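You operate a simulated robot arm through the tools that you are given. There is no shell and no other tool. Be economical: measure what you need, move in short steps, check, and stop when the job is done.

The job below is to be done with a simulated robot arm. You get a single attempt, and the scene is never put back.

JOB
Find which of bushes 1 and 2 takes the GO gauge and plug it.
Fine: try both; use the black plug; gauge back in its stand; let the plug down till its head sits on the bush.

Only the result counts: the job must be done as asked and must still hold three seconds after the hand-in. Knocking over, shifting, dropping, spilling or breaking anything else fails it.

ROBOT AND FRAMES
A 7-joint arm with a two-finger parallel gripper, fixed in place. Base frame: the origin is at the foot of the arm, x ahead of it, y to its left, z up; the work surface is at about z = 860. Lengths are in mm, angles in degrees, forces in N, time in s.
With the tool pointing down near the work surface it reaches from about 440 to 900 mm from the base axis. Its first joint turns from -115.0 to 115.0 degrees. Payload 3.91 kg.
The tool frame sits at the grasp point between the pads (the TCP): z along the fingers, y along the line on which they close. The tips reach 30 mm beyond it. The gripper opens to 110 mm. The fingers are 20 mm wide and 10 mm thick; the gripper's body (48 by 112 mm) begins 55 mm behind the TCP.
Orientation is that of the tool frame in the base frame, as [roll, pitch, yaw] about the fixed x, y, z axes, in that order (R = Rz(yaw) Ry(pitch) Rx(roll)). With the fingers straight down and closing along the base's y, the tool's x points along the base's -x, its y along +y and its z along -z.

CONTROLS
- The arm moves only by the tool servo_tool. Its argument "motion" is a list of rows, each an object (a shift or turn left out is 0, a gripper value left out holds the last) with "xyz": the shift along the base's x, y, z in units of 100 mm (1.0 is 100 mm), a list of three; "rotation": the turn, a rotation vector about the base's x, y, z in units of 90 degrees (1.0 is 90 degrees), a list of three; "fingers": the opening, from 0 (shut) to 1 (fully open). In form: [{"xyz": [x, y, z], "rotation": [rx, ry, rz], "fingers": fingers}, ...]. A call has 1 to 8 rows; each row is the pose to reach, as a shift and turn from the pose commanded when the call began. A call with a number of a shift or a turn outside -1 to 1 is refused whole. A row lasts 0.2 s, in which the tool goes at most 50 mm and 8.6 degrees; a call with a longer step from one row to the next is refused whole, and so is a gripper value outside its range. A pose out of reach is approached as far as the arm can. The call stops where the force on the tool passes 40 N (or 10 N more than at its start, if that is more) or the arm is blocked; 0.2 s more then pass. Each finger travels about 153 mm/s and halts on what it meets, pressing with about 42 N; the grip force reading is that of the motor and also rises with nothing between the fingers. The clock runs only during rows and for 0.2 s after the last one: add rows that repeat a pose to give the fingers time. The reply holds the time, the measured pose of the TCP, the force on the tool along the base axes, the opening and the grip force, in the units named above and with some noise, with the torque about the TCP (base axes, N m) and any sound that the robot's microphone picked up, and new pictures: "pictures" is both (left out), scene, wrist or none.
- Cameras (640 x 400 px; columns grow to the right, rows downward): "scene" is fixed at [401.7, 500.4, 1464.2]; the picture's right is [-0.69, -0.72, 0.00], its down [-0.51, 0.49, -0.71] and it looks along [0.51, -0.49, -0.70] (base axes); focal length 323 px, centre (320, 200). "wrist" rides on the gripper at [72, 17, -103] in the tool frame; the picture's right is [-0.23, 0.97, 0.00], its down [-0.76, -0.18, -0.62] and it looks along [-0.61, -0.14, 0.78] (tool axes); focal length 222 px, centre (320, 200). There is no depth. A picture from a camera that has moved, and an enlarged one, comes with that camera's place and axes in the base frame and with its lens.
- lift_body(by): slides the trunk up (or, below 0, down) by that many mm; the arm rides with it, the base frame stays. It gives what a move gives, with no picture.
- inspect(camera, box): a new picture of the part [left, top, right, bottom] of that camera's present view, enlarged. No time passes.
- job_done(): hands the job in; it is judged then, once.

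Work in short steps. Places have to be worked out from the pictures, the camera data and where the tool is seen: move nearer, look again, correct. Check each grasp and each placing, and mend what went wrong. You have 120 turns and 200 pictures in all, those below and enlarged ones among them. Open the gripper and draw the arm clear of the work before you hand the job in, unless the task says otherwise; then end with one line.

The tools are called as a command line: name --argument value ..., lists and objects as JSON in quotes. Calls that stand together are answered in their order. servo_tool: Moves the arm, as the interface text tells. Its arguments: {"type":"object","properties":{"motion":{"type":"array","items":{"type":"object","properties":{"xyz":{"type":"array","items":{"type":"number"}},"rotation":{"type":"array","items":{"type":"number"}},"fingers":{"type":"number"}}}},"pictures":{"type":"string","enum":["both","scene","wrist","none"]}},"required":["motion"]} The other tools are called the same way: lift_body (by) slides the trunk up or down; inspect (camera, box) takes an enlarged picture of a part of a camera's view; job_done () hands the job in.

At the start:

```text
clock: 0.0
ee_pos: [471.2, 253.8, 1194.9]
ee_rot: [-179.9, 0.0, 180.0]
ft_force: [0.0, -0.4, -0.6]
moment: [0.0, 0.0, -0.04]
gripper_width: 109.7
grasp_force: 0.0
trunk travel left (down, up): [-850.0, 140.0]
```

scene: 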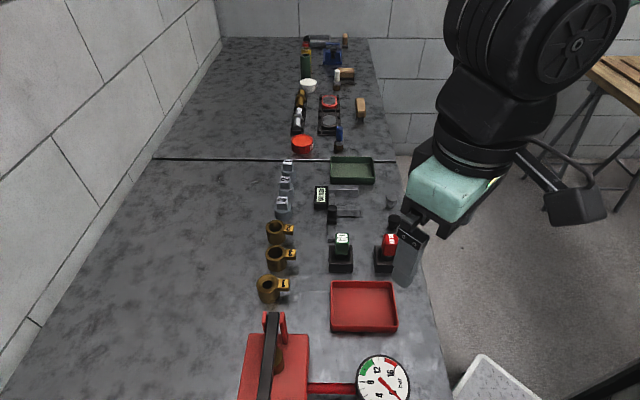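
wrist: 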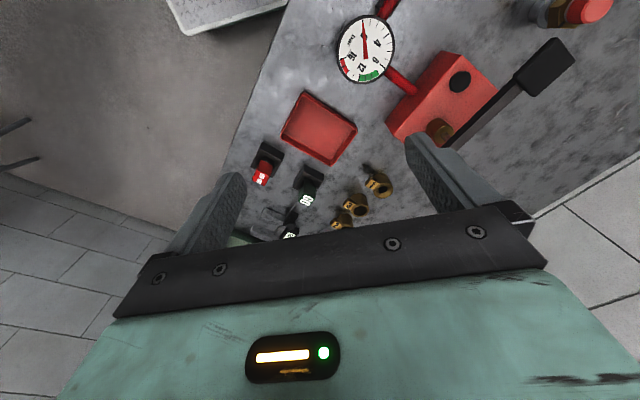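

I'll enlarge the work area to identify bushes, gauges and plugs.

inspect --camera "scene" --box '[240, 150, 440, 275]'

inspect --camera "scene" --box '[240, 210, 420, 322]'

inspect --camera "wrist" --box '[220, 100, 420, 225]'

```text
3.20 times, centred on (340, 212) of scene
camera zoom: at [401.7, 500.4, 1464.2], right [-0.69, -0.72, 0.0], down [-0.51, 0.49, -0.71], along [0.51, -0.49, -0.7], focal length 1035 px, centre (256, 160)
```

zoom: 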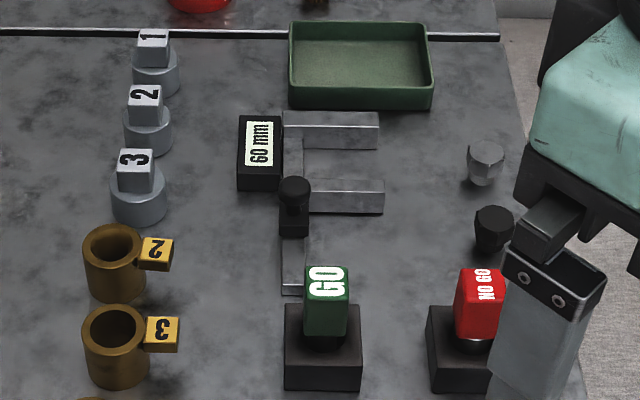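

```text
3.56 times, centred on (330, 266) of scene
camera zoom: at [401.7, 500.4, 1464.2], right [-0.69, -0.72, 0.0], down [-0.51, 0.49, -0.71], along [0.51, -0.49, -0.7], focal length 1150 px, centre (284, -35)
```

zoom: 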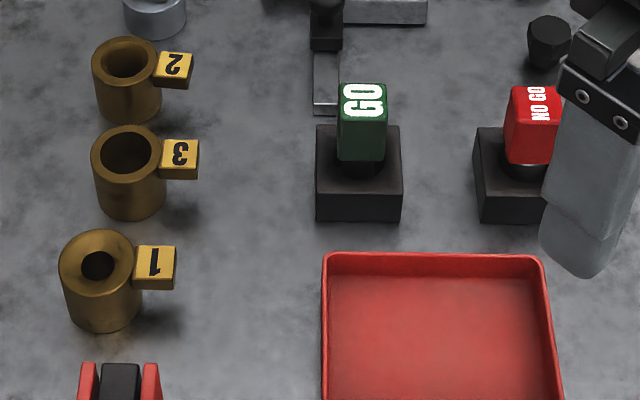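

```text
3.20 times, centred on (320, 162) of wrist
camera zoom: at [400.4, 271.9, 1298.8], right [0.23, 0.97, 0.0], down [0.76, -0.18, 0.62], along [0.61, -0.14, -0.78], focal length 711 px, centre (320, 320)
```

zoom: 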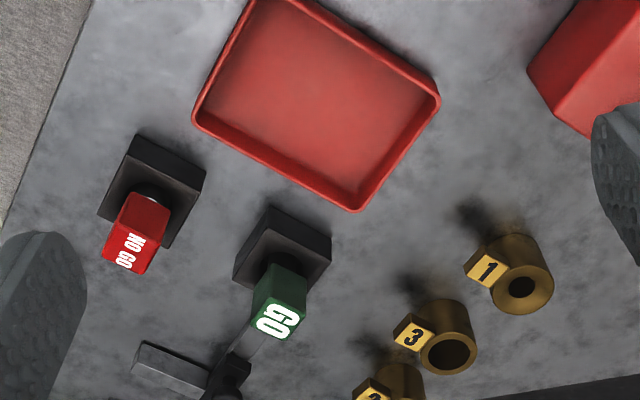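

The GO gauge is near (678,170), bushes 1/3/2 near (713,344)/(762,285)/(819,242), and the black plug near (650,14). I'll move the tool for a closer wrist view of the plugs and gauges.

servo_tool --motion '[{"xyz": [0, -0.4, -0.2]}, {"xyz": [0, -0.8, -0.4]}, {"xyz": [0, -1.0, -0.8]}, {"xyz": [0, -1.0, -0.8]}]' --pictures "both"

```text
clock: 1.0
ee_pos: [472.3, 153.5, 1115.3]
ee_rot: [180.0, 0.1, -180.0]
ft_force: [-0.3, 0.1, -0.2]
moment: [-0.03, -0.01, 0.01]
gripper_width: 110.2
grasp_force: 0.1
trunk travel left (down, up): [-850.0, 140.0]
camera wrist: at [400.7, 172.4, 1218.2], right [0.23, 0.97, 0.0], down [0.76, -0.18, 0.62], along [0.61, -0.14, -0.78], focal length 222 px, centre (320, 200)
```

scene: 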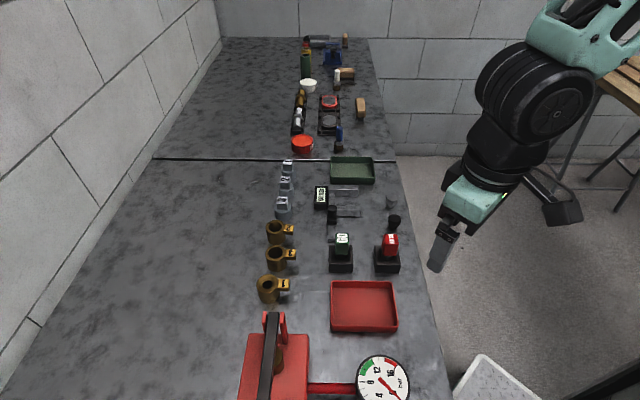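
wrist: 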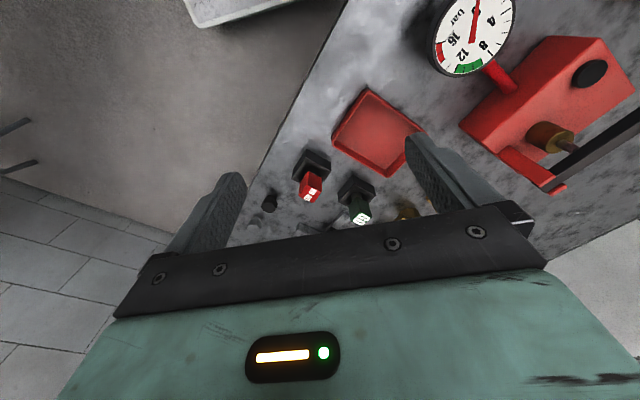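

Moving lower and toward the plugs for a clear view.

servo_tool --motion '[{"xyz": [0.0, -0.35, -0.2]}, {"xyz": [0.1, -0.7, -0.4]}, {"xyz": [0.2, -1.0, -0.6]}, {"xyz": [0.2, -1.0, -0.6]}]' --pictures "wrist"

inspect --camera "wrist" --box '[240, 110, 420, 222]'

inspect --camera "scene" --box '[320, 170, 440, 245]'

```text
clock: 2.0
ee_pos: [491.9, 55.7, 1053.3]
ee_rot: [180.0, -0.1, 180.0]
ft_force: [-0.8, -0.3, -0.7]
moment: [-0.02, 0.0, 0.0]
gripper_width: 109.9
grasp_force: 0.1
trunk travel left (down, up): [-850.0, 140.0]
camera wrist: at [421.6, 72.7, 1157.4], right [0.23, 0.97, 0.0], down [0.76, -0.18, 0.62], along [0.61, -0.14, -0.78], focal length 222 px, centre (320, 200)
```

wrist: 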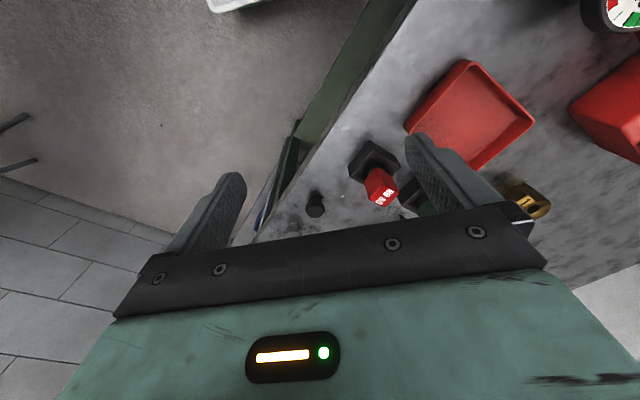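

```text
3.56 times, centred on (330, 166) of wrist
camera zoom: at [421.6, 72.7, 1157.4], right [0.23, 0.97, 0.0], down [0.76, -0.18, 0.62], along [0.61, -0.14, -0.78], focal length 790 px, centre (284, 321)
```

zoom: 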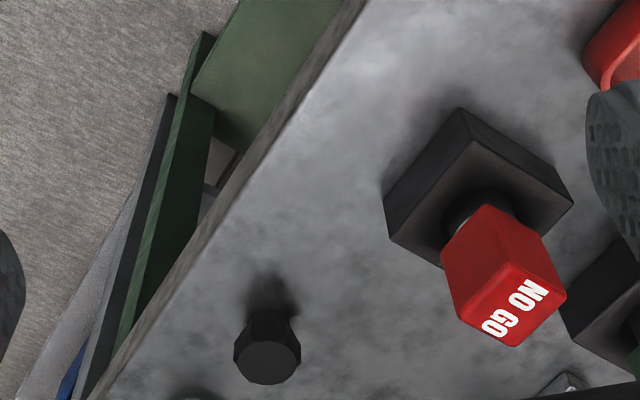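

```text
5.33 times, centred on (380, 208) of scene
camera zoom: at [401.7, 500.4, 1464.2], right [-0.69, -0.72, 0.0], down [-0.51, 0.49, -0.71], along [0.51, -0.49, -0.7], focal length 1725 px, centre (0, 160)
```

zoom: 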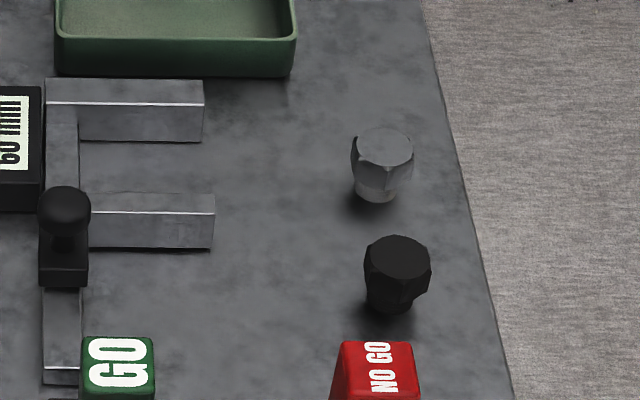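

The black plug stands head-up near (652,13), with its top at about z 889, and the bench is turned about -45°. Next I turn the tool -45° and go look at the GO gauge.

servo_tool --motion '[{"xyz": [0.15, 0.17, 0.05], "rotation": [0, 0, -0.083]}, {"xyz": [0.3, 0.33, 0.1], "rotation": [0, 0, -0.167]}, {"xyz": [0.45, 0.5, 0.15], "rotation": [0, 0, -0.25]}, {"xyz": [0.6, 0.67, 0.2], "rotation": [0, 0, -0.333]}, {"xyz": [0.75, 0.83, 0.27], "rotation": [0, 0, -0.417]}, {"xyz": [0.88, 1.0, 0.27], "rotation": [0, 0, -0.5]}, {"xyz": [0.88, 1.0, 0.27], "rotation": [0, 0, -0.5]}]' --pictures "wrist"

inspect --camera "wrist" --box '[280, 70, 480, 195]'

```text
clock: 3.6
ee_pos: [579.1, 152.8, 1083.5]
ee_rot: [-180.0, 0.0, 134.9]
ft_force: [0.0, -0.2, -0.1]
moment: [0.02, -0.02, 0.02]
gripper_width: 109.5
grasp_force: 0.1
trunk travel left (down, up): [-850.0, 140.0]
camera wrist: at [541.4, 217.0, 1186.7], right [0.85, 0.53, 0.0], down [0.41, -0.66, 0.62], along [0.33, -0.53, -0.78], focal length 222 px, centre (320, 200)
```

wrist: 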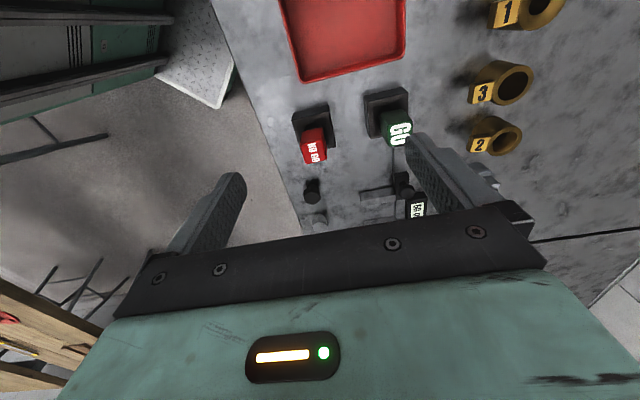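

```text
3.20 times, centred on (380, 132) of wrist
camera zoom: at [541.4, 217.0, 1186.7], right [0.85, 0.53, 0.0], down [0.41, -0.66, 0.62], along [0.33, -0.53, -0.78], focal length 711 px, centre (128, 416)
```

zoom: 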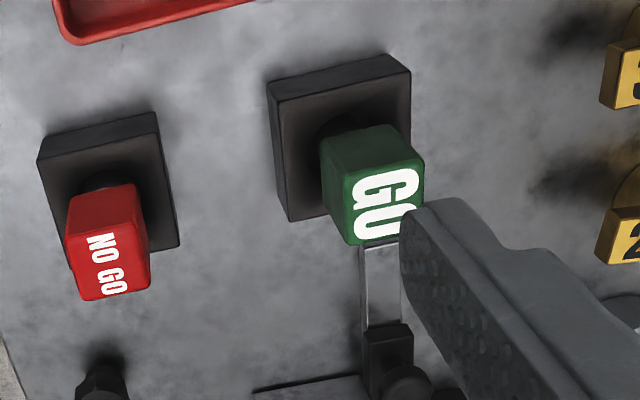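

The GO handle is about a 28 mm square, with its top near (672,178,936). I'll hover above it with partly closed fingers and check alignment.

servo_tool --motion '[{"xyz": [0.3, 0.08, -0.2], "fingers": 0.6}, {"xyz": [0.6, 0.16, -0.4], "fingers": 0.6}, {"xyz": [0.93, 0.25, -0.6], "fingers": 0.6}, {"xyz": [0.93, 0.25, -0.8], "fingers": 0.6}, {"xyz": [0.93, 0.25, -0.8], "fingers": 0.6}]' --pictures "both"

inspect --camera "wrist" --box '[220, 80, 420, 205]'

inspect --camera "scene" --box '[280, 190, 420, 278]'

```text
clock: 4.8
ee_pos: [672.2, 177.3, 1002.9]
ee_rot: [-180.0, 0.0, 135.1]
ft_force: [-0.9, 0.0, -0.2]
moment: [0.04, -0.02, -0.02]
gripper_width: 66.2
grasp_force: 0.1
trunk travel left (down, up): [-850.0, 140.0]
camera wrist: at [633.7, 241.9, 1106.0], right [0.85, 0.53, 0.0], down [0.41, -0.66, 0.62], along [0.33, -0.53, -0.78], focal length 222 px, centre (320, 200)
```

scene: 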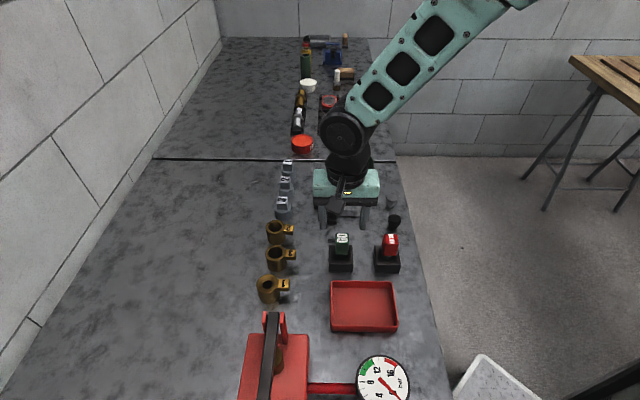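
wrist: 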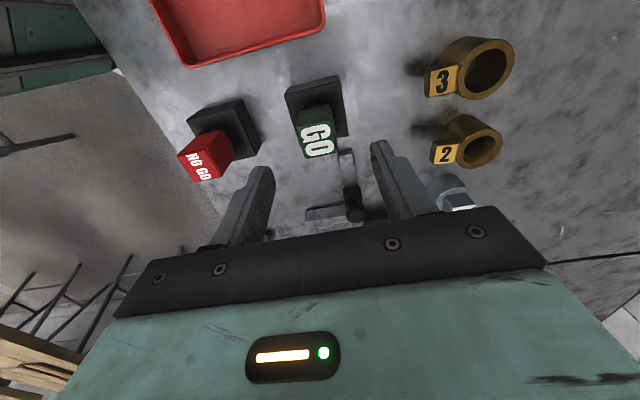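

```text
3.20 times, centred on (320, 142) of wrist
camera zoom: at [633.7, 241.9, 1106.0], right [0.85, 0.53, 0.0], down [0.41, -0.66, 0.62], along [0.33, -0.53, -0.78], focal length 711 px, centre (320, 384)
```

zoom: 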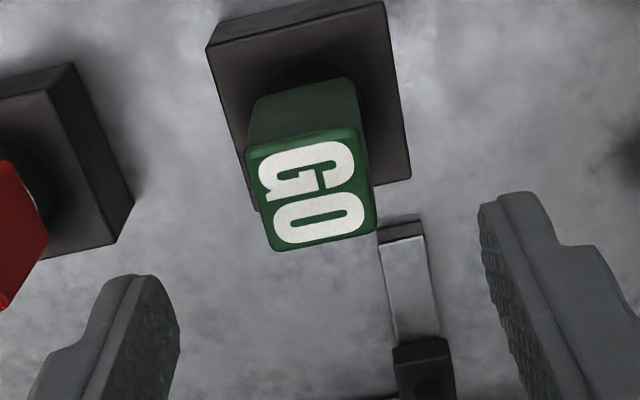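

```text
4.55 times, centred on (350, 234) of scene
camera zoom: at [401.7, 500.4, 1464.2], right [-0.69, -0.72, 0.0], down [-0.51, 0.49, -0.71], along [0.51, -0.49, -0.7], focal length 1470 px, centre (184, 46)
```

zoom: 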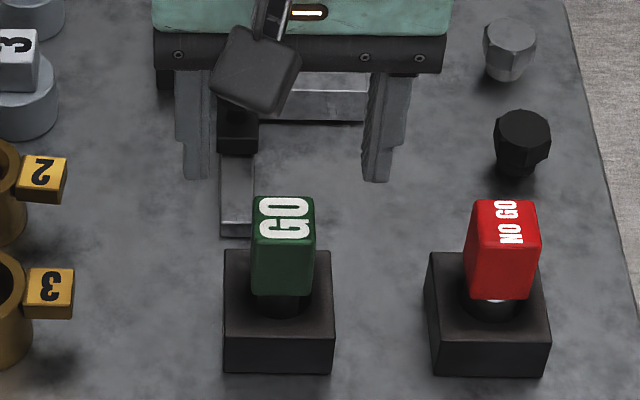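

The estimate holds at (671.5,177,936), the stand top is about 880 and the handle bottom about 897. I'll descend to TCP z 932 and close.

servo_tool --motion '[{"xyz": [0, 0, -0.35]}, {"xyz": [0, 0, -0.6]}, {"xyz": [-0.005, 0, -0.71]}, {"xyz": [-0.005, 0, -0.71]}, {"xyz": [-0.005, 0, -0.71], "fingers": 0.2}, {"xyz": [-0.005, 0, -0.71], "fingers": 0.2}, {"xyz": [-0.005, 0, -0.71], "fingers": 0.2}]' --pictures "both"

inspect --camera "scene" --box '[280, 190, 420, 278]'

```text
clock: 6.4
ee_pos: [671.2, 177.6, 931.7]
ee_rot: [180.0, 0.0, 135.0]
ft_force: [0.1, -0.8, 0.1]
moment: [0.01, -0.01, -0.01]
gripper_width: 27.5
grasp_force: 42.0
trunk travel left (down, up): [-850.0, 140.0]
camera wrist: at [633.2, 241.8, 1034.8], right [0.85, 0.53, 0.0], down [0.41, -0.66, 0.62], along [0.33, -0.53, -0.78], focal length 222 px, centre (320, 200)
```

scene: 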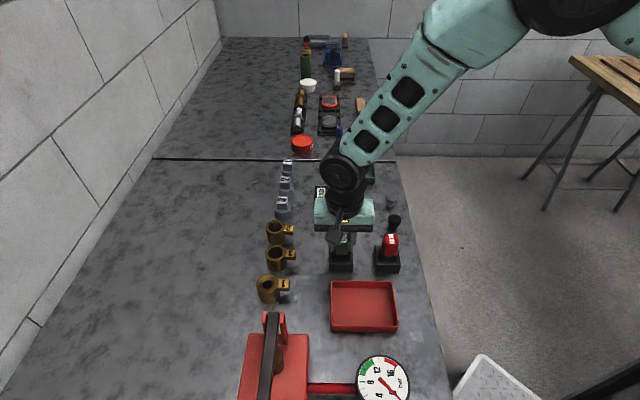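
wrist: 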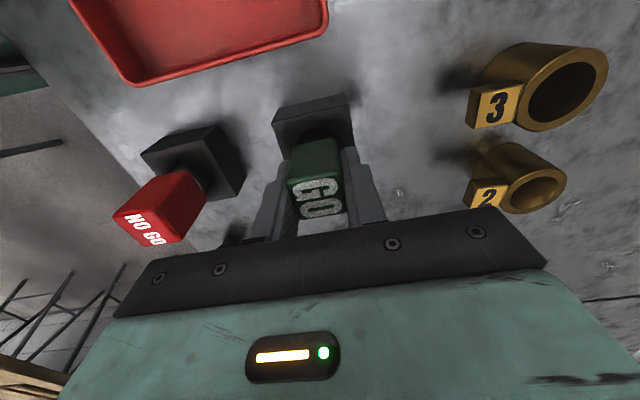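

```text
4.55 times, centred on (350, 234) of scene
camera zoom: at [401.7, 500.4, 1464.2], right [-0.69, -0.72, 0.0], down [-0.51, 0.49, -0.71], along [0.51, -0.49, -0.7], focal length 1470 px, centre (184, 46)
```

zoom: 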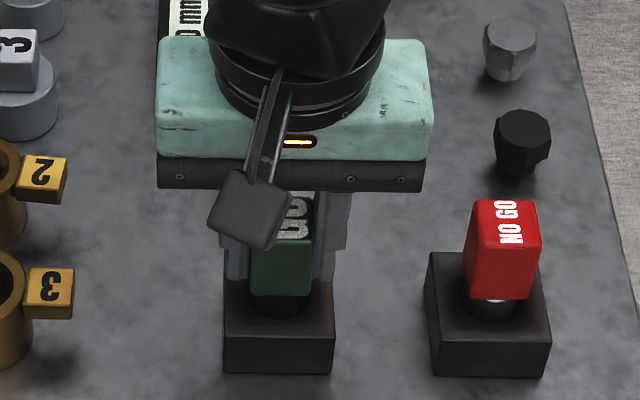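

Gripped firmly (27.5 mm) at pose (671.2,177.6,931.7), which is the pose to return to. I'll lift straight up and look at the pin.

servo_tool --motion '[{"xyz": [0, 0, 0.2]}, {"xyz": [0, 0, 0.5]}, {"xyz": [0, 0, 0.9]}, {"xyz": [0, 0, 1.0]}, {"xyz": [0, 0, 1.0]}]' --pictures "both"

inspect --camera "scene" --box '[240, 180, 420, 292]'

inspect --camera "wrist" --box '[220, 80, 420, 205]'

```text
clock: 7.6
ee_pos: [670.8, 178.9, 1030.3]
ee_rot: [-179.9, 0.0, 135.0]
ft_force: [0.5, 0.0, -2.1]
moment: [0.0, -0.03, 0.0]
gripper_width: 27.8
grasp_force: 42.1
trunk travel left (down, up): [-850.0, 140.0]
camera wrist: at [633.2, 243.6, 1135.4], right [0.85, 0.53, 0.0], down [0.41, -0.66, 0.62], along [0.33, -0.53, -0.78], focal length 222 px, centre (320, 200)
```

scene: 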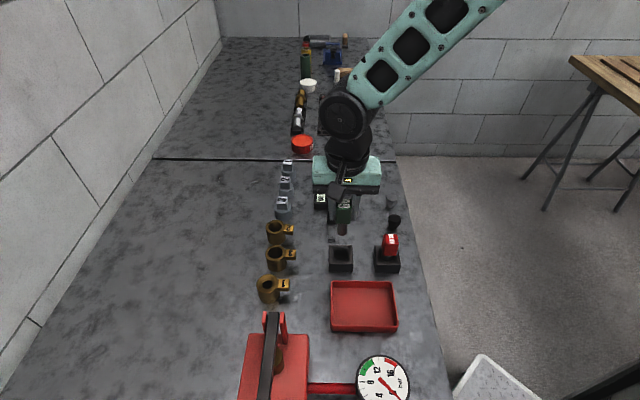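
wrist: 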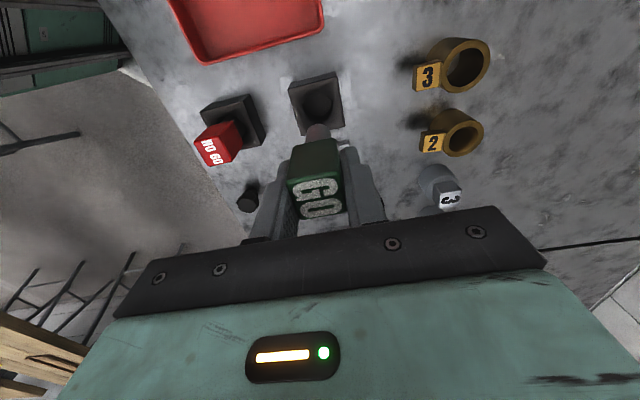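

```text
3.56 times, centred on (330, 236) of scene
camera zoom: at [401.7, 500.4, 1464.2], right [-0.69, -0.72, 0.0], down [-0.51, 0.49, -0.71], along [0.51, -0.49, -0.7], focal length 1150 px, centre (284, 72)
```

zoom: 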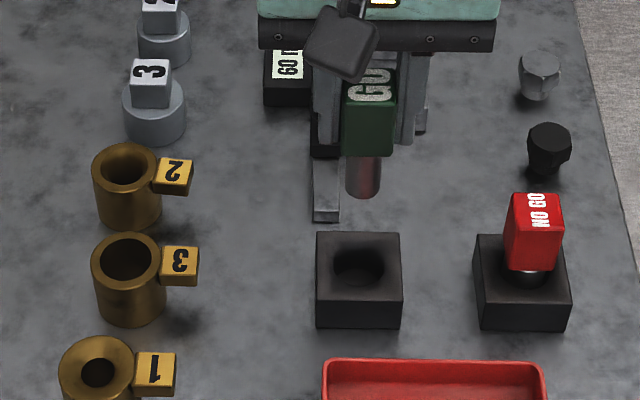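

```text
3.20 times, centred on (320, 142) of wrist
camera zoom: at [633.2, 243.6, 1135.4], right [0.85, 0.53, 0.0], down [0.41, -0.66, 0.62], along [0.33, -0.53, -0.78], focal length 711 px, centre (320, 384)
```

zoom: 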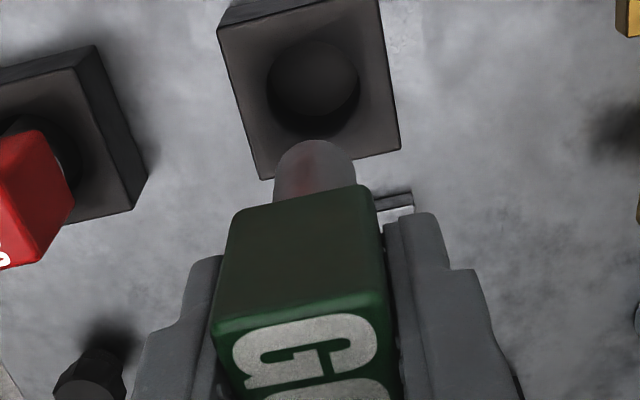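

The GO pin is about 20 mm in diameter and about 28 mm long. Heading toward bush 1, with a picture from partway.

servo_tool --motion '[{"xyz": [0.1, 0.33, 0]}, {"xyz": [0.2, 0.66, 0]}, {"xyz": [0.3, 1.0, 0]}, {"xyz": [0.3, 1.0, 0]}]' --pictures "wrist"

inspect --camera "wrist" --box '[300, 40, 460, 140]'

inspect --camera "scene" --box '[245, 210, 325, 310]'

```text
clock: 8.6
ee_pos: [703.7, 278.9, 1031.7]
ee_rot: [-180.0, 0.0, 135.0]
ft_force: [0.1, 0.5, -2.7]
moment: [-0.01, 0.01, -0.01]
gripper_width: 27.9
grasp_force: 41.8
trunk travel left (down, up): [-850.0, 140.0]
camera wrist: at [664.7, 343.6, 1136.2], right [0.85, 0.53, 0.0], down [0.41, -0.66, 0.62], along [0.33, -0.53, -0.78], focal length 222 px, centre (320, 200)
```

wrist: 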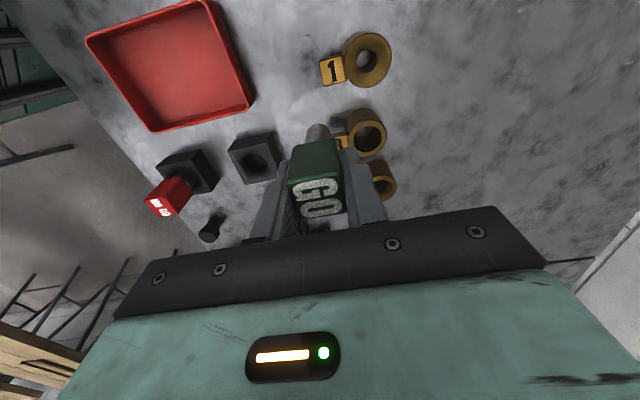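

```text
4.00 times, centred on (380, 90) of wrist
camera zoom: at [664.7, 343.6, 1136.2], right [0.85, 0.53, 0.0], down [0.41, -0.66, 0.62], along [0.33, -0.53, -0.78], focal length 888 px, centre (80, 640)
```

zoom: 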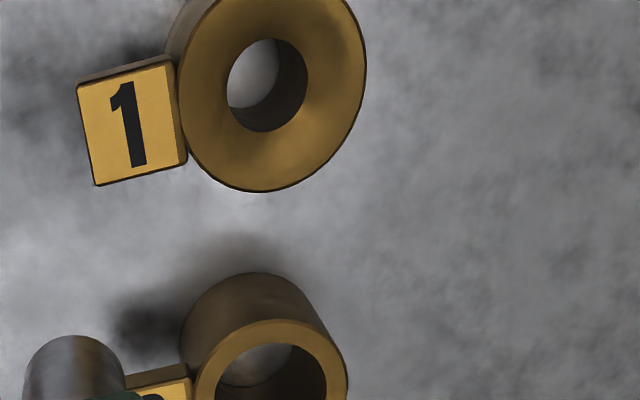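

```text
4.00 times, centred on (285, 260) of scene
camera zoom: at [401.7, 500.4, 1464.2], right [-0.69, -0.72, 0.0], down [-0.51, 0.49, -0.71], along [0.51, -0.49, -0.7], focal length 1294 px, centre (460, -40)
```

zoom: 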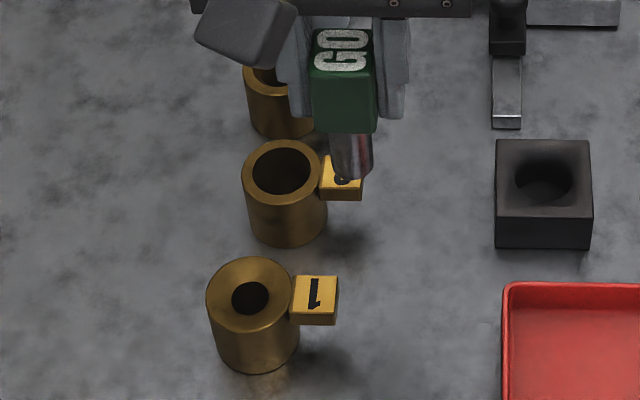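

Bush 1's hole centre is at about (718,342.5) with its rim near z 893. I'll hover with the pin just above it and compare in both views.

servo_tool --motion '[{"xyz": [0.07, 0.32, 0]}, {"xyz": [0.143, 0.636, 0]}, {"xyz": [0.143, 0.636, -0.25]}, {"xyz": [0.143, 0.636, -0.5]}, {"xyz": [0.143, 0.636, -0.5]}]' --pictures "wrist"

inspect --camera "wrist" --box '[250, 70, 410, 170]'

inspect --camera "scene" --box '[225, 220, 345, 310]'

```text
clock: 9.8
ee_pos: [716.8, 342.7, 981.4]
ee_rot: [-179.9, 0.1, 135.0]
ft_force: [-0.3, 0.3, -2.3]
moment: [0.0, -0.02, -0.03]
gripper_width: 27.8
grasp_force: 42.0
trunk travel left (down, up): [-850.0, 140.0]
camera wrist: at [679.2, 407.2, 1084.6], right [0.85, 0.53, 0.0], down [0.41, -0.66, 0.62], along [0.33, -0.53, -0.78], focal length 222 px, centre (320, 200)
```

wrist: 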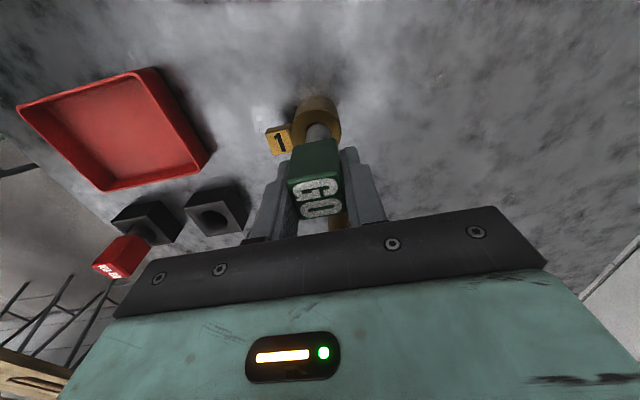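

```text
4.00 times, centred on (330, 120) of wrist
camera zoom: at [679.2, 407.2, 1084.6], right [0.85, 0.53, 0.0], down [0.41, -0.66, 0.62], along [0.33, -0.53, -0.78], focal length 888 px, centre (280, 520)
```

zoom: 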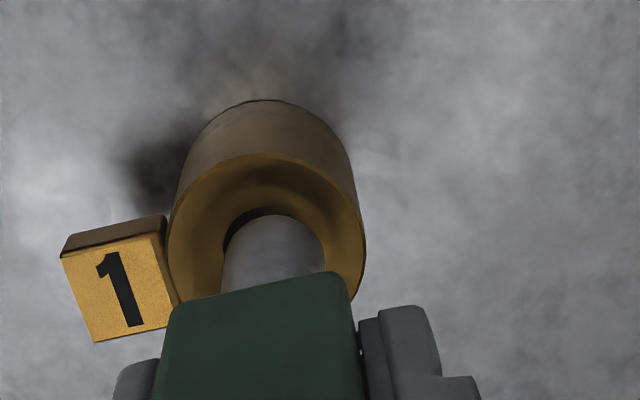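

```text
4.44 times, centred on (285, 265) of scene
camera zoom: at [401.7, 500.4, 1464.2], right [-0.69, -0.72, 0.0], down [-0.51, 0.49, -0.71], along [0.51, -0.49, -0.7], focal length 1437 px, centre (476, -89)
```

zoom: 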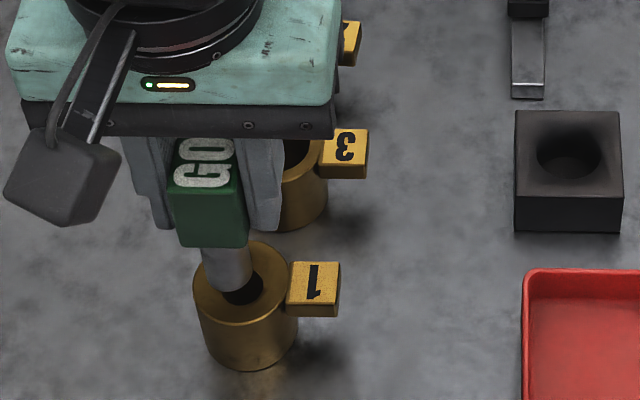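

Both views show the pin a few mm off toward +x+y. I'll shift (-2.5,-2.5), lower 8 mm and compare again.

servo_tool --motion '[{"xyz": [-0.025, -0.025, 0]}, {"xyz": [-0.025, -0.025, -0.08]}, {"xyz": [-0.025, -0.025, -0.08]}]' --pictures "none"

inspect --camera "wrist" --box '[270, 80, 366, 140]'

inspect --camera "scene" --box '[235, 255, 307, 300]'

```text
clock: 10.6
ee_pos: [715.9, 340.0, 973.2]
ee_rot: [-180.0, 0.1, 134.9]
ft_force: [0.0, -0.1, -2.3]
moment: [0.0, -0.03, 0.01]
gripper_width: 27.6
grasp_force: 41.9
trunk travel left (down, up): [-850.0, 140.0]
```

```text
6.67 times, centred on (318, 110) of wrist
camera zoom: at [676.5, 404.5, 1076.5], right [0.85, 0.53, 0.0], down [0.41, -0.66, 0.62], along [0.33, -0.53, -0.78], focal length 1481 px, centre (333, 800)
```

zoom: 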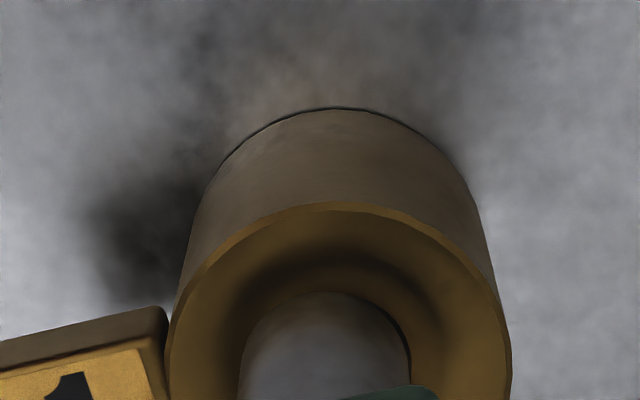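

```text
8.89 times, centred on (271, 278) of scene
camera zoom: at [401.7, 500.4, 1464.2], right [-0.69, -0.72, 0.0], down [-0.51, 0.49, -0.71], along [0.51, -0.49, -0.7], focal length 2875 px, centre (756, -489)
```

zoom: 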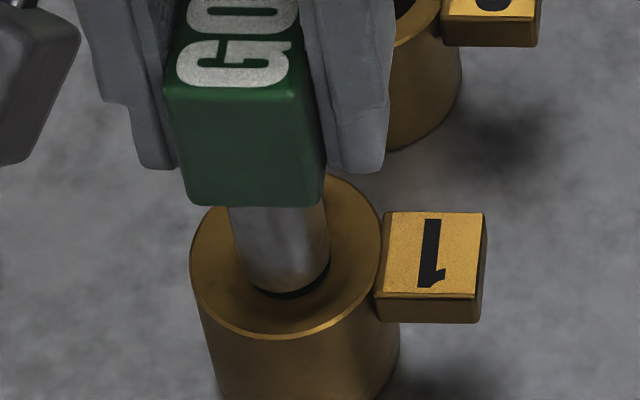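

The pin is now centred within about 1 mm, with the tip just above the rim. I'll nudge +0.6,+0.6 and lower slowly until contact.

servo_tool --motion '[{"xyz": [0.006, 0.006, -0.01]}, {"xyz": [0.006, 0.006, -0.03]}, {"xyz": [0.006, 0.006, -0.05]}, {"xyz": [0.006, 0.006, -0.07]}, {"xyz": [0.006, 0.006, -0.09]}]' --pictures "none"

inspect --camera "wrist" --box '[270, 80, 366, 140]'

inspect --camera "scene" --box '[235, 255, 307, 300]'

```text
clock: 11.8
ee_pos: [715.8, 340.4, 965.0]
ee_rot: [179.9, 0.1, 135.0]
ft_force: [1.8, -2.4, 6.6]
moment: [-0.1, -0.07, 0.05]
gripper_width: 28.0
grasp_force: 42.4
trunk travel left (down, up): [-850.0, 140.0]
```

```text
6.67 times, centred on (318, 110) of wrist
camera zoom: at [676.9, 404.3, 1069.0], right [0.85, 0.53, 0.0], down [0.41, -0.66, 0.62], along [0.33, -0.53, -0.78], focal length 1481 px, centre (333, 800)
```

zoom: 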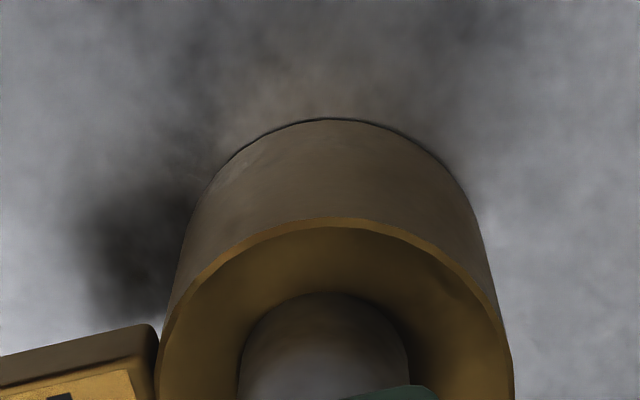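

```text
8.89 times, centred on (271, 278) of scene
camera zoom: at [401.7, 500.4, 1464.2], right [-0.69, -0.72, 0.0], down [-0.51, 0.49, -0.71], along [0.51, -0.49, -0.7], focal length 2875 px, centre (756, -489)
```

zoom: 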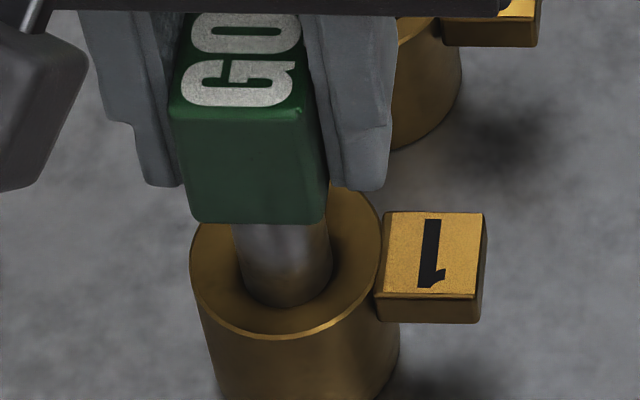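

Contact is at TCP z 965, with the pin about 2 mm too near the cameras. I'll lift, shift (+2.2,-0.9) and press again.

servo_tool --motion '[{"xyz": [0, 0, 0.04]}, {"xyz": [0.022, -0.009, 0.04]}, {"xyz": [0.022, -0.009, 0.02]}, {"xyz": [0.022, -0.009, 0.0]}, {"xyz": [0.022, -0.009, -0.015]}, {"xyz": [0.022, -0.009, -0.03]}]' --pictures "none"

inspect --camera "wrist" --box '[270, 80, 366, 140]'

inspect --camera "scene" --box '[235, 255, 307, 300]'

```text
clock: 13.2
ee_pos: [717.4, 338.6, 961.5]
ee_rot: [179.9, 0.1, 135.0]
ft_force: [2.7, -4.3, 8.3]
moment: [-0.23, -0.14, 0.03]
gripper_width: 27.7
grasp_force: 41.9
trunk travel left (down, up): [-850.0, 140.0]
```

```text
6.67 times, centred on (318, 110) of wrist
camera zoom: at [679.1, 402.7, 1065.8], right [0.85, 0.53, 0.0], down [0.41, -0.66, 0.62], along [0.33, -0.53, -0.78], focal length 1481 px, centre (333, 800)
```

zoom: 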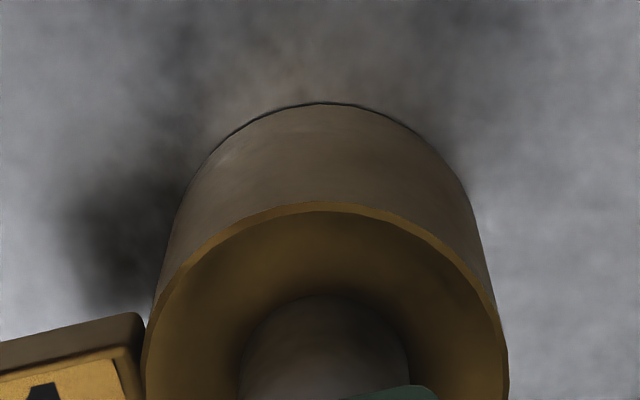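

```text
8.89 times, centred on (271, 278) of scene
camera zoom: at [401.7, 500.4, 1464.2], right [-0.69, -0.72, 0.0], down [-0.51, 0.49, -0.71], along [0.51, -0.49, -0.7], focal length 2875 px, centre (756, -489)
```

zoom: 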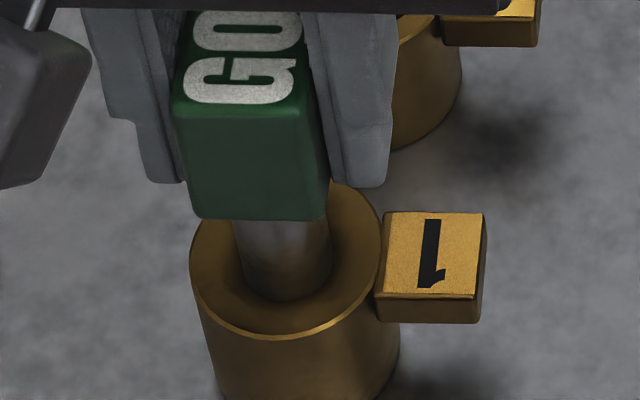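

The tip went 3.5 mm deeper with a side force pushing toward (+x,-y), so the bush has a lead-in cone. I'll follow that force while pressing lightly.

servo_tool --motion '[{"xyz": [0.005, -0.007, 0]}, {"xyz": [0.01, -0.014, -0.005]}, {"xyz": [0.01, -0.014, -0.015]}, {"xyz": [0.01, -0.014, -0.02]}]' --pictures "none"

```text
clock: 14.2
ee_pos: [718.1, 338.0, 961.5]
ee_rot: [179.9, 0.0, 135.1]
ft_force: [-1.5, -5.4, 30.4]
moment: [-0.19, 0.26, 0.02]
gripper_width: 27.6
grasp_force: 42.5
trunk travel left (down, up): [-850.0, 140.0]
```

It's blocked at 961.5 with the contact centred to the (-x,+y) side. I'll ease off and shift another 1.5 mm toward (+x,-y), then press again.

servo_tool --motion '[{"xyz": [0, 0, 0.015]}, {"xyz": [0.005, -0.012, 0.015]}, {"xyz": [0.01, -0.016, 0.01]}, {"xyz": [0.01, -0.016, 0.005]}, {"xyz": [0.01, -0.016, 0.0]}]' --pictures "none"

inspect --camera "wrist" --box '[270, 80, 366, 140]'

inspect --camera "scene" --box '[235, 255, 307, 300]'

```text
clock: 15.4
ee_pos: [718.2, 337.1, 961.6]
ee_rot: [179.8, -0.1, 135.1]
ft_force: [-5.5, 6.6, 32.0]
moment: [0.54, 0.45, -0.02]
gripper_width: 27.7
grasp_force: 42.1
trunk travel left (down, up): [-850.0, 140.0]
```

```text
6.67 times, centred on (318, 110) of wrist
camera zoom: at [679.2, 401.9, 1065.7], right [0.85, 0.53, 0.0], down [0.41, -0.67, 0.62], along [0.33, -0.53, -0.78], focal length 1481 px, centre (333, 800)
```

zoom: 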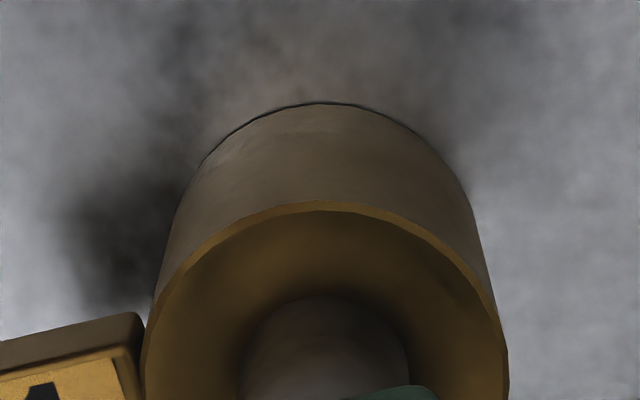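

```text
8.89 times, centred on (271, 278) of scene
camera zoom: at [401.7, 500.4, 1464.2], right [-0.69, -0.72, 0.0], down [-0.51, 0.49, -0.71], along [0.51, -0.49, -0.7], focal length 2875 px, centre (756, -489)
```

zoom: 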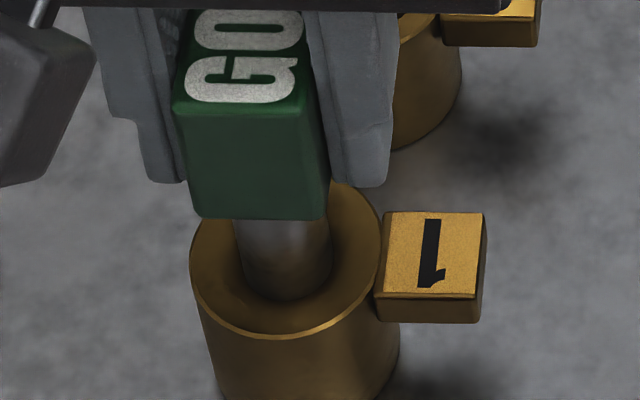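

Now the side force reverses, so the pin is trapped concentrically in the mouth. One more press at the midpoint will confirm it is blocked.

servo_tool --motion '[{"xyz": [0, 0, 0.01]}, {"xyz": [-0.004, 0.008, 0.01]}, {"xyz": [-0.004, 0.008, 0.0]}, {"xyz": [-0.002, 0.006, 0.0]}, {"xyz": [-0.004, 0.008, -0.002]}]' --pictures "none"

```text
clock: 16.6
ee_pos: [717.2, 337.4, 961.3]
ee_rot: [179.8, 0.1, 135.1]
ft_force: [-7.1, 7.9, 31.1]
moment: [0.51, 0.54, -0.02]
gripper_width: 27.7
grasp_force: 42.1
trunk travel left (down, up): [-850.0, 140.0]
```

The side force still points toward (-x,+y), so I'll ease it by shifting about 1 mm that way under lighter pressure.

servo_tool --motion '[{"xyz": [0, 0, 0.015]}, {"xyz": [-0.006, 0.008, 0.015]}, {"xyz": [-0.006, 0.008, 0.005]}, {"xyz": [-0.006, 0.008, 0.0]}, {"xyz": [-0.006, 0.008, -0.004]}]' --pictures "none"

```text
clock: 17.8
ee_pos: [719.5, 338.1, 961.6]
ee_rot: [179.8, 0.2, 135.0]
ft_force: [-1.9, 3.2, 30.2]
moment: [0.26, 0.24, -0.03]
gripper_width: 27.7
grasp_force: 42.5
trunk travel left (down, up): [-850.0, 140.0]
```

Blocked at 30 N while concentric, so bush 1 does not take the GO gauge. Lifting and moving toward bush 2.

servo_tool --motion '[{"xyz": [0, 0, 0.25]}, {"xyz": [0, 0, 0.6]}, {"xyz": [0.25, -0.3, 0.6]}, {"xyz": [0.5, -0.6, 0.6]}, {"xyz": [0.75, -0.85, 0.6]}, {"xyz": [0.95, -0.98, 0.6]}, {"xyz": [0.95, -0.98, 0.6]}]' --pictures "wrist"

inspect --camera "wrist" --box '[250, 70, 410, 170]'

inspect --camera "scene" --box '[235, 190, 325, 256]'

```text
clock: 19.4
ee_pos: [811.7, 240.2, 1019.2]
ee_rot: [-180.0, 0.0, 135.1]
ft_force: [-0.5, 0.1, -2.1]
moment: [0.0, 0.01, -0.01]
gripper_width: 27.7
grasp_force: 42.1
trunk travel left (down, up): [-850.0, 140.0]
camera wrist: at [773.4, 304.8, 1122.4], right [0.85, 0.53, 0.0], down [0.41, -0.66, 0.62], along [0.33, -0.53, -0.78], focal length 222 px, centre (320, 200)
```

wrist: 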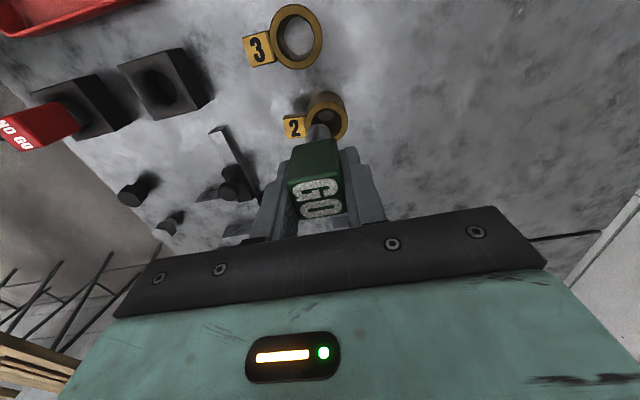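

```text
4.00 times, centred on (330, 120) of wrist
camera zoom: at [773.4, 304.8, 1122.4], right [0.85, 0.53, 0.0], down [0.41, -0.66, 0.62], along [0.33, -0.53, -0.78], focal length 888 px, centre (280, 520)
```

zoom: 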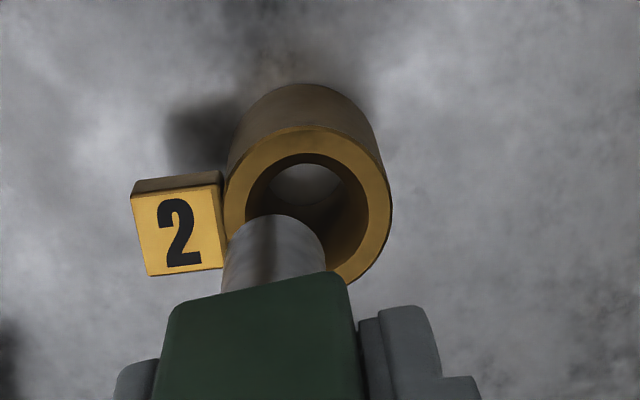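

```text
6.06 times, centred on (280, 223) of scene
camera zoom: at [401.7, 500.4, 1464.2], right [-0.69, -0.72, 0.0], down [-0.51, 0.49, -0.71], along [0.51, -0.49, -0.7], focal length 1960 px, centre (562, 61)
```

zoom: 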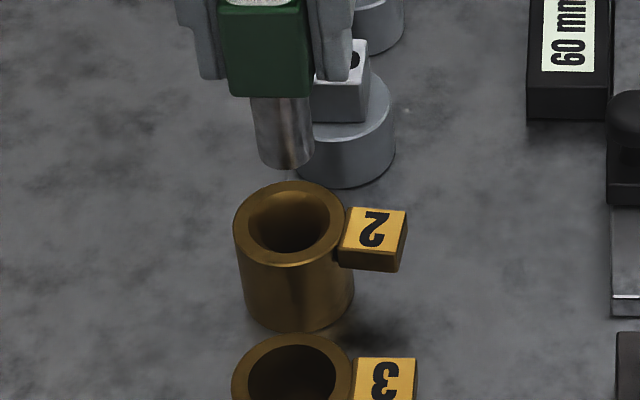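

Bush 2 has a clear lead-in cone and sits at about (824.5,239). Using the offset learned at bush 1, I'll hover at TCP (825,234.7,972).

servo_tool --motion '[{"xyz": [0.133, -0.055, 0]}, {"xyz": [0.133, -0.055, -0.25]}, {"xyz": [0.133, -0.055, -0.45]}, {"xyz": [0.133, -0.055, -0.45]}]' --pictures "none"

inspect --camera "wrist" --box '[270, 80, 366, 140]'

inspect --camera "scene" --box '[240, 205, 312, 250]'

```text
clock: 20.4
ee_pos: [826.1, 235.8, 972.7]
ee_rot: [-180.0, -0.1, 135.0]
ft_force: [-0.4, 0.2, -3.1]
moment: [0.0, 0.0, 0.01]
gripper_width: 28.0
grasp_force: 42.3
trunk travel left (down, up): [-850.0, 140.0]
```

```text
6.67 times, centred on (318, 110) of wrist
camera zoom: at [787.4, 299.8, 1076.8], right [0.85, 0.53, 0.0], down [0.41, -0.66, 0.62], along [0.33, -0.53, -0.78], focal length 1481 px, centre (333, 800)
```

zoom: 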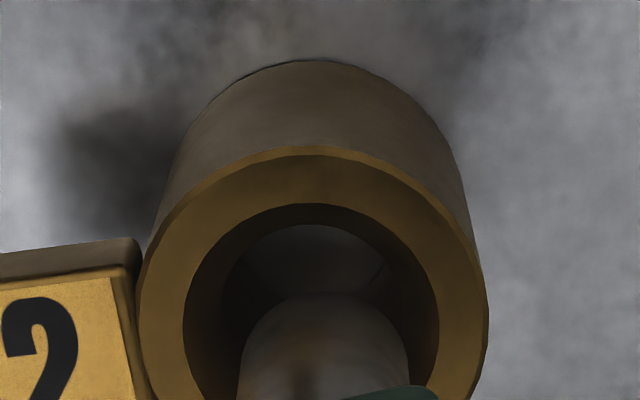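

```text
8.89 times, centred on (276, 228) of scene
camera zoom: at [401.7, 500.4, 1464.2], right [-0.69, -0.72, 0.0], down [-0.51, 0.49, -0.71], along [0.51, -0.49, -0.7], focal length 2875 px, centre (711, -44)
```

zoom: 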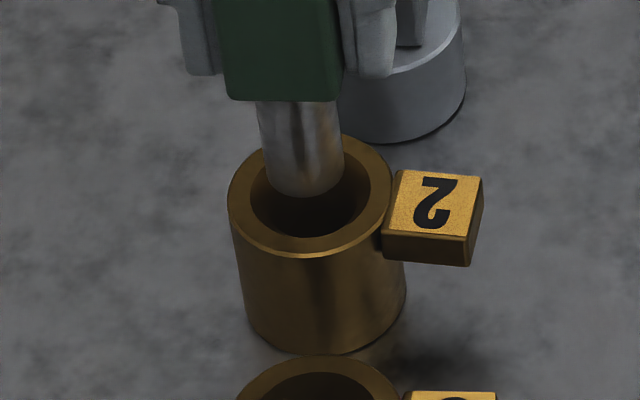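

Both views agree that the pin needs to move about (-3.1,+1.1). I'll correct that and lower with the force guard.

servo_tool --motion '[{"xyz": [-0.031, 0.011, 0]}, {"xyz": [-0.031, 0.011, -0.03]}, {"xyz": [-0.031, 0.011, -0.06]}, {"xyz": [-0.031, 0.011, -0.08]}, {"xyz": [-0.031, 0.011, -0.1]}, {"xyz": [-0.031, 0.011, -0.12]}, {"xyz": [-0.031, 0.011, -0.14]}]' --pictures "none"

inspect --camera "wrist" --box '[270, 80, 366, 140]'

inspect --camera "scene" --box '[240, 205, 312, 250]'

```text
clock: 22.0
ee_pos: [823.3, 236.4, 958.7]
ee_rot: [-179.8, 0.0, 135.0]
ft_force: [0.8, 0.7, -2.3]
moment: [0.03, -0.01, -0.01]
gripper_width: 27.7
grasp_force: 41.8
trunk travel left (down, up): [-850.0, 140.0]
```

```text
6.67 times, centred on (318, 110) of wrist
camera zoom: at [784.6, 300.2, 1062.8], right [0.85, 0.53, 0.0], down [0.41, -0.66, 0.62], along [0.33, -0.53, -0.78], focal length 1481 px, centre (333, 800)
```

zoom: 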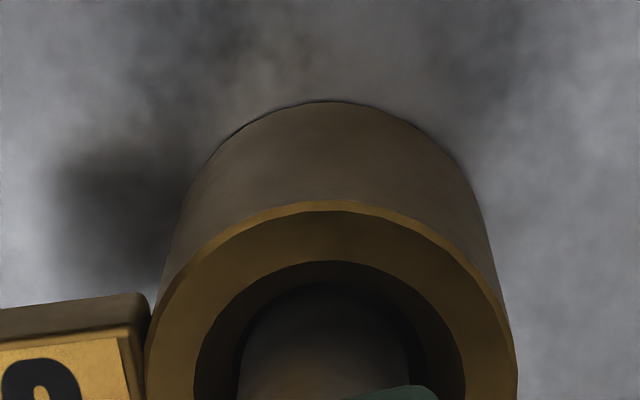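

```text
8.89 times, centred on (276, 228) of scene
camera zoom: at [401.7, 500.4, 1464.2], right [-0.69, -0.72, 0.0], down [-0.51, 0.49, -0.71], along [0.51, -0.49, -0.7], focal length 2875 px, centre (711, -44)
```

zoom: 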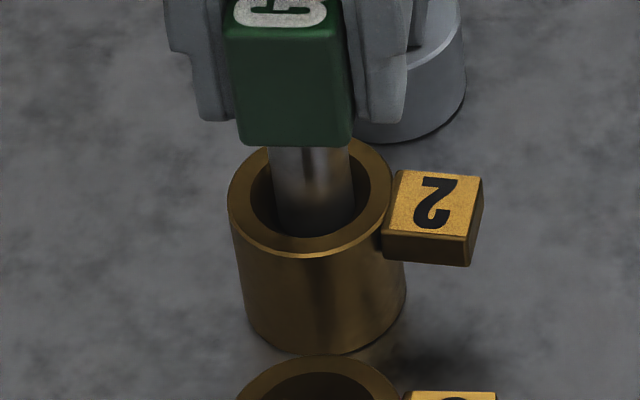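

The pin is inside the mouth with no contact, below the depth where bush 1 blocked it. Continuing down gently.

servo_tool --motion '[{"xyz": [0.004, 0.004, -0.02]}, {"xyz": [0.004, 0.004, -0.04]}, {"xyz": [0.004, 0.004, -0.06]}, {"xyz": [0.004, 0.004, -0.08]}, {"xyz": [0.004, 0.004, -0.1]}, {"xyz": [0.004, 0.004, -0.12]}]' --pictures "none"

inspect --camera "scene" --box '[240, 205, 312, 250]'

```text
clock: 23.4
ee_pos: [823.3, 237.0, 946.6]
ee_rot: [-180.0, 0.0, 135.0]
ft_force: [0.2, -1.1, -2.6]
moment: [0.01, 0.0, 0.03]
gripper_width: 28.0
grasp_force: 42.4
trunk travel left (down, up): [-850.0, 140.0]
```

```text
8.89 times, centred on (276, 228) of scene
camera zoom: at [401.7, 500.4, 1464.2], right [-0.69, -0.72, 0.0], down [-0.51, 0.49, -0.71], along [0.51, -0.49, -0.7], focal length 2875 px, centre (711, -44)
```

zoom: 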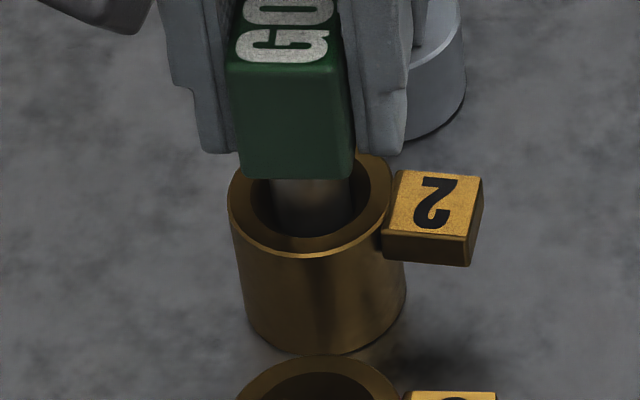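

18 mm deep with no force. Continuing until the handle nearly reaches the rim.

servo_tool --motion '[{"xyz": [0, 0, -0.03]}, {"xyz": [0, 0, -0.06]}, {"xyz": [0, 0, -0.09]}, {"xyz": [0, 0, -0.12]}, {"xyz": [0, 0, -0.14]}]' --pictures "none"

inspect --camera "scene" --box '[240, 205, 312, 250]'

```text
clock: 24.6
ee_pos: [823.7, 236.0, 932.6]
ee_rot: [-180.0, 0.0, 135.0]
ft_force: [-0.4, -0.7, -2.5]
moment: [-0.02, 0.0, 0.02]
gripper_width: 27.7
grasp_force: 42.4
trunk travel left (down, up): [-850.0, 140.0]
```

```text
8.89 times, centred on (276, 228) of scene
camera zoom: at [401.7, 500.4, 1464.2], right [-0.69, -0.72, 0.0], down [-0.51, 0.49, -0.71], along [0.51, -0.49, -0.7], focal length 2875 px, centre (711, -44)
```

zoom: 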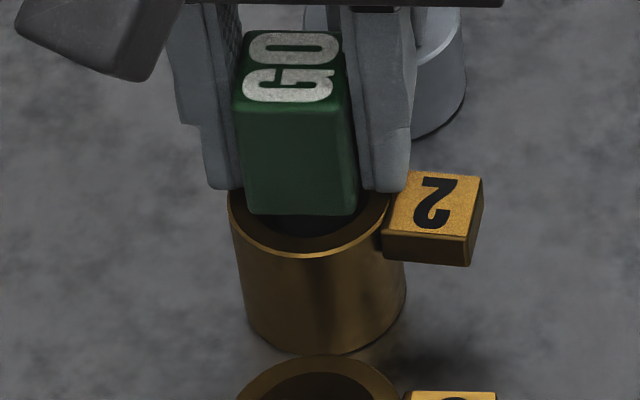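

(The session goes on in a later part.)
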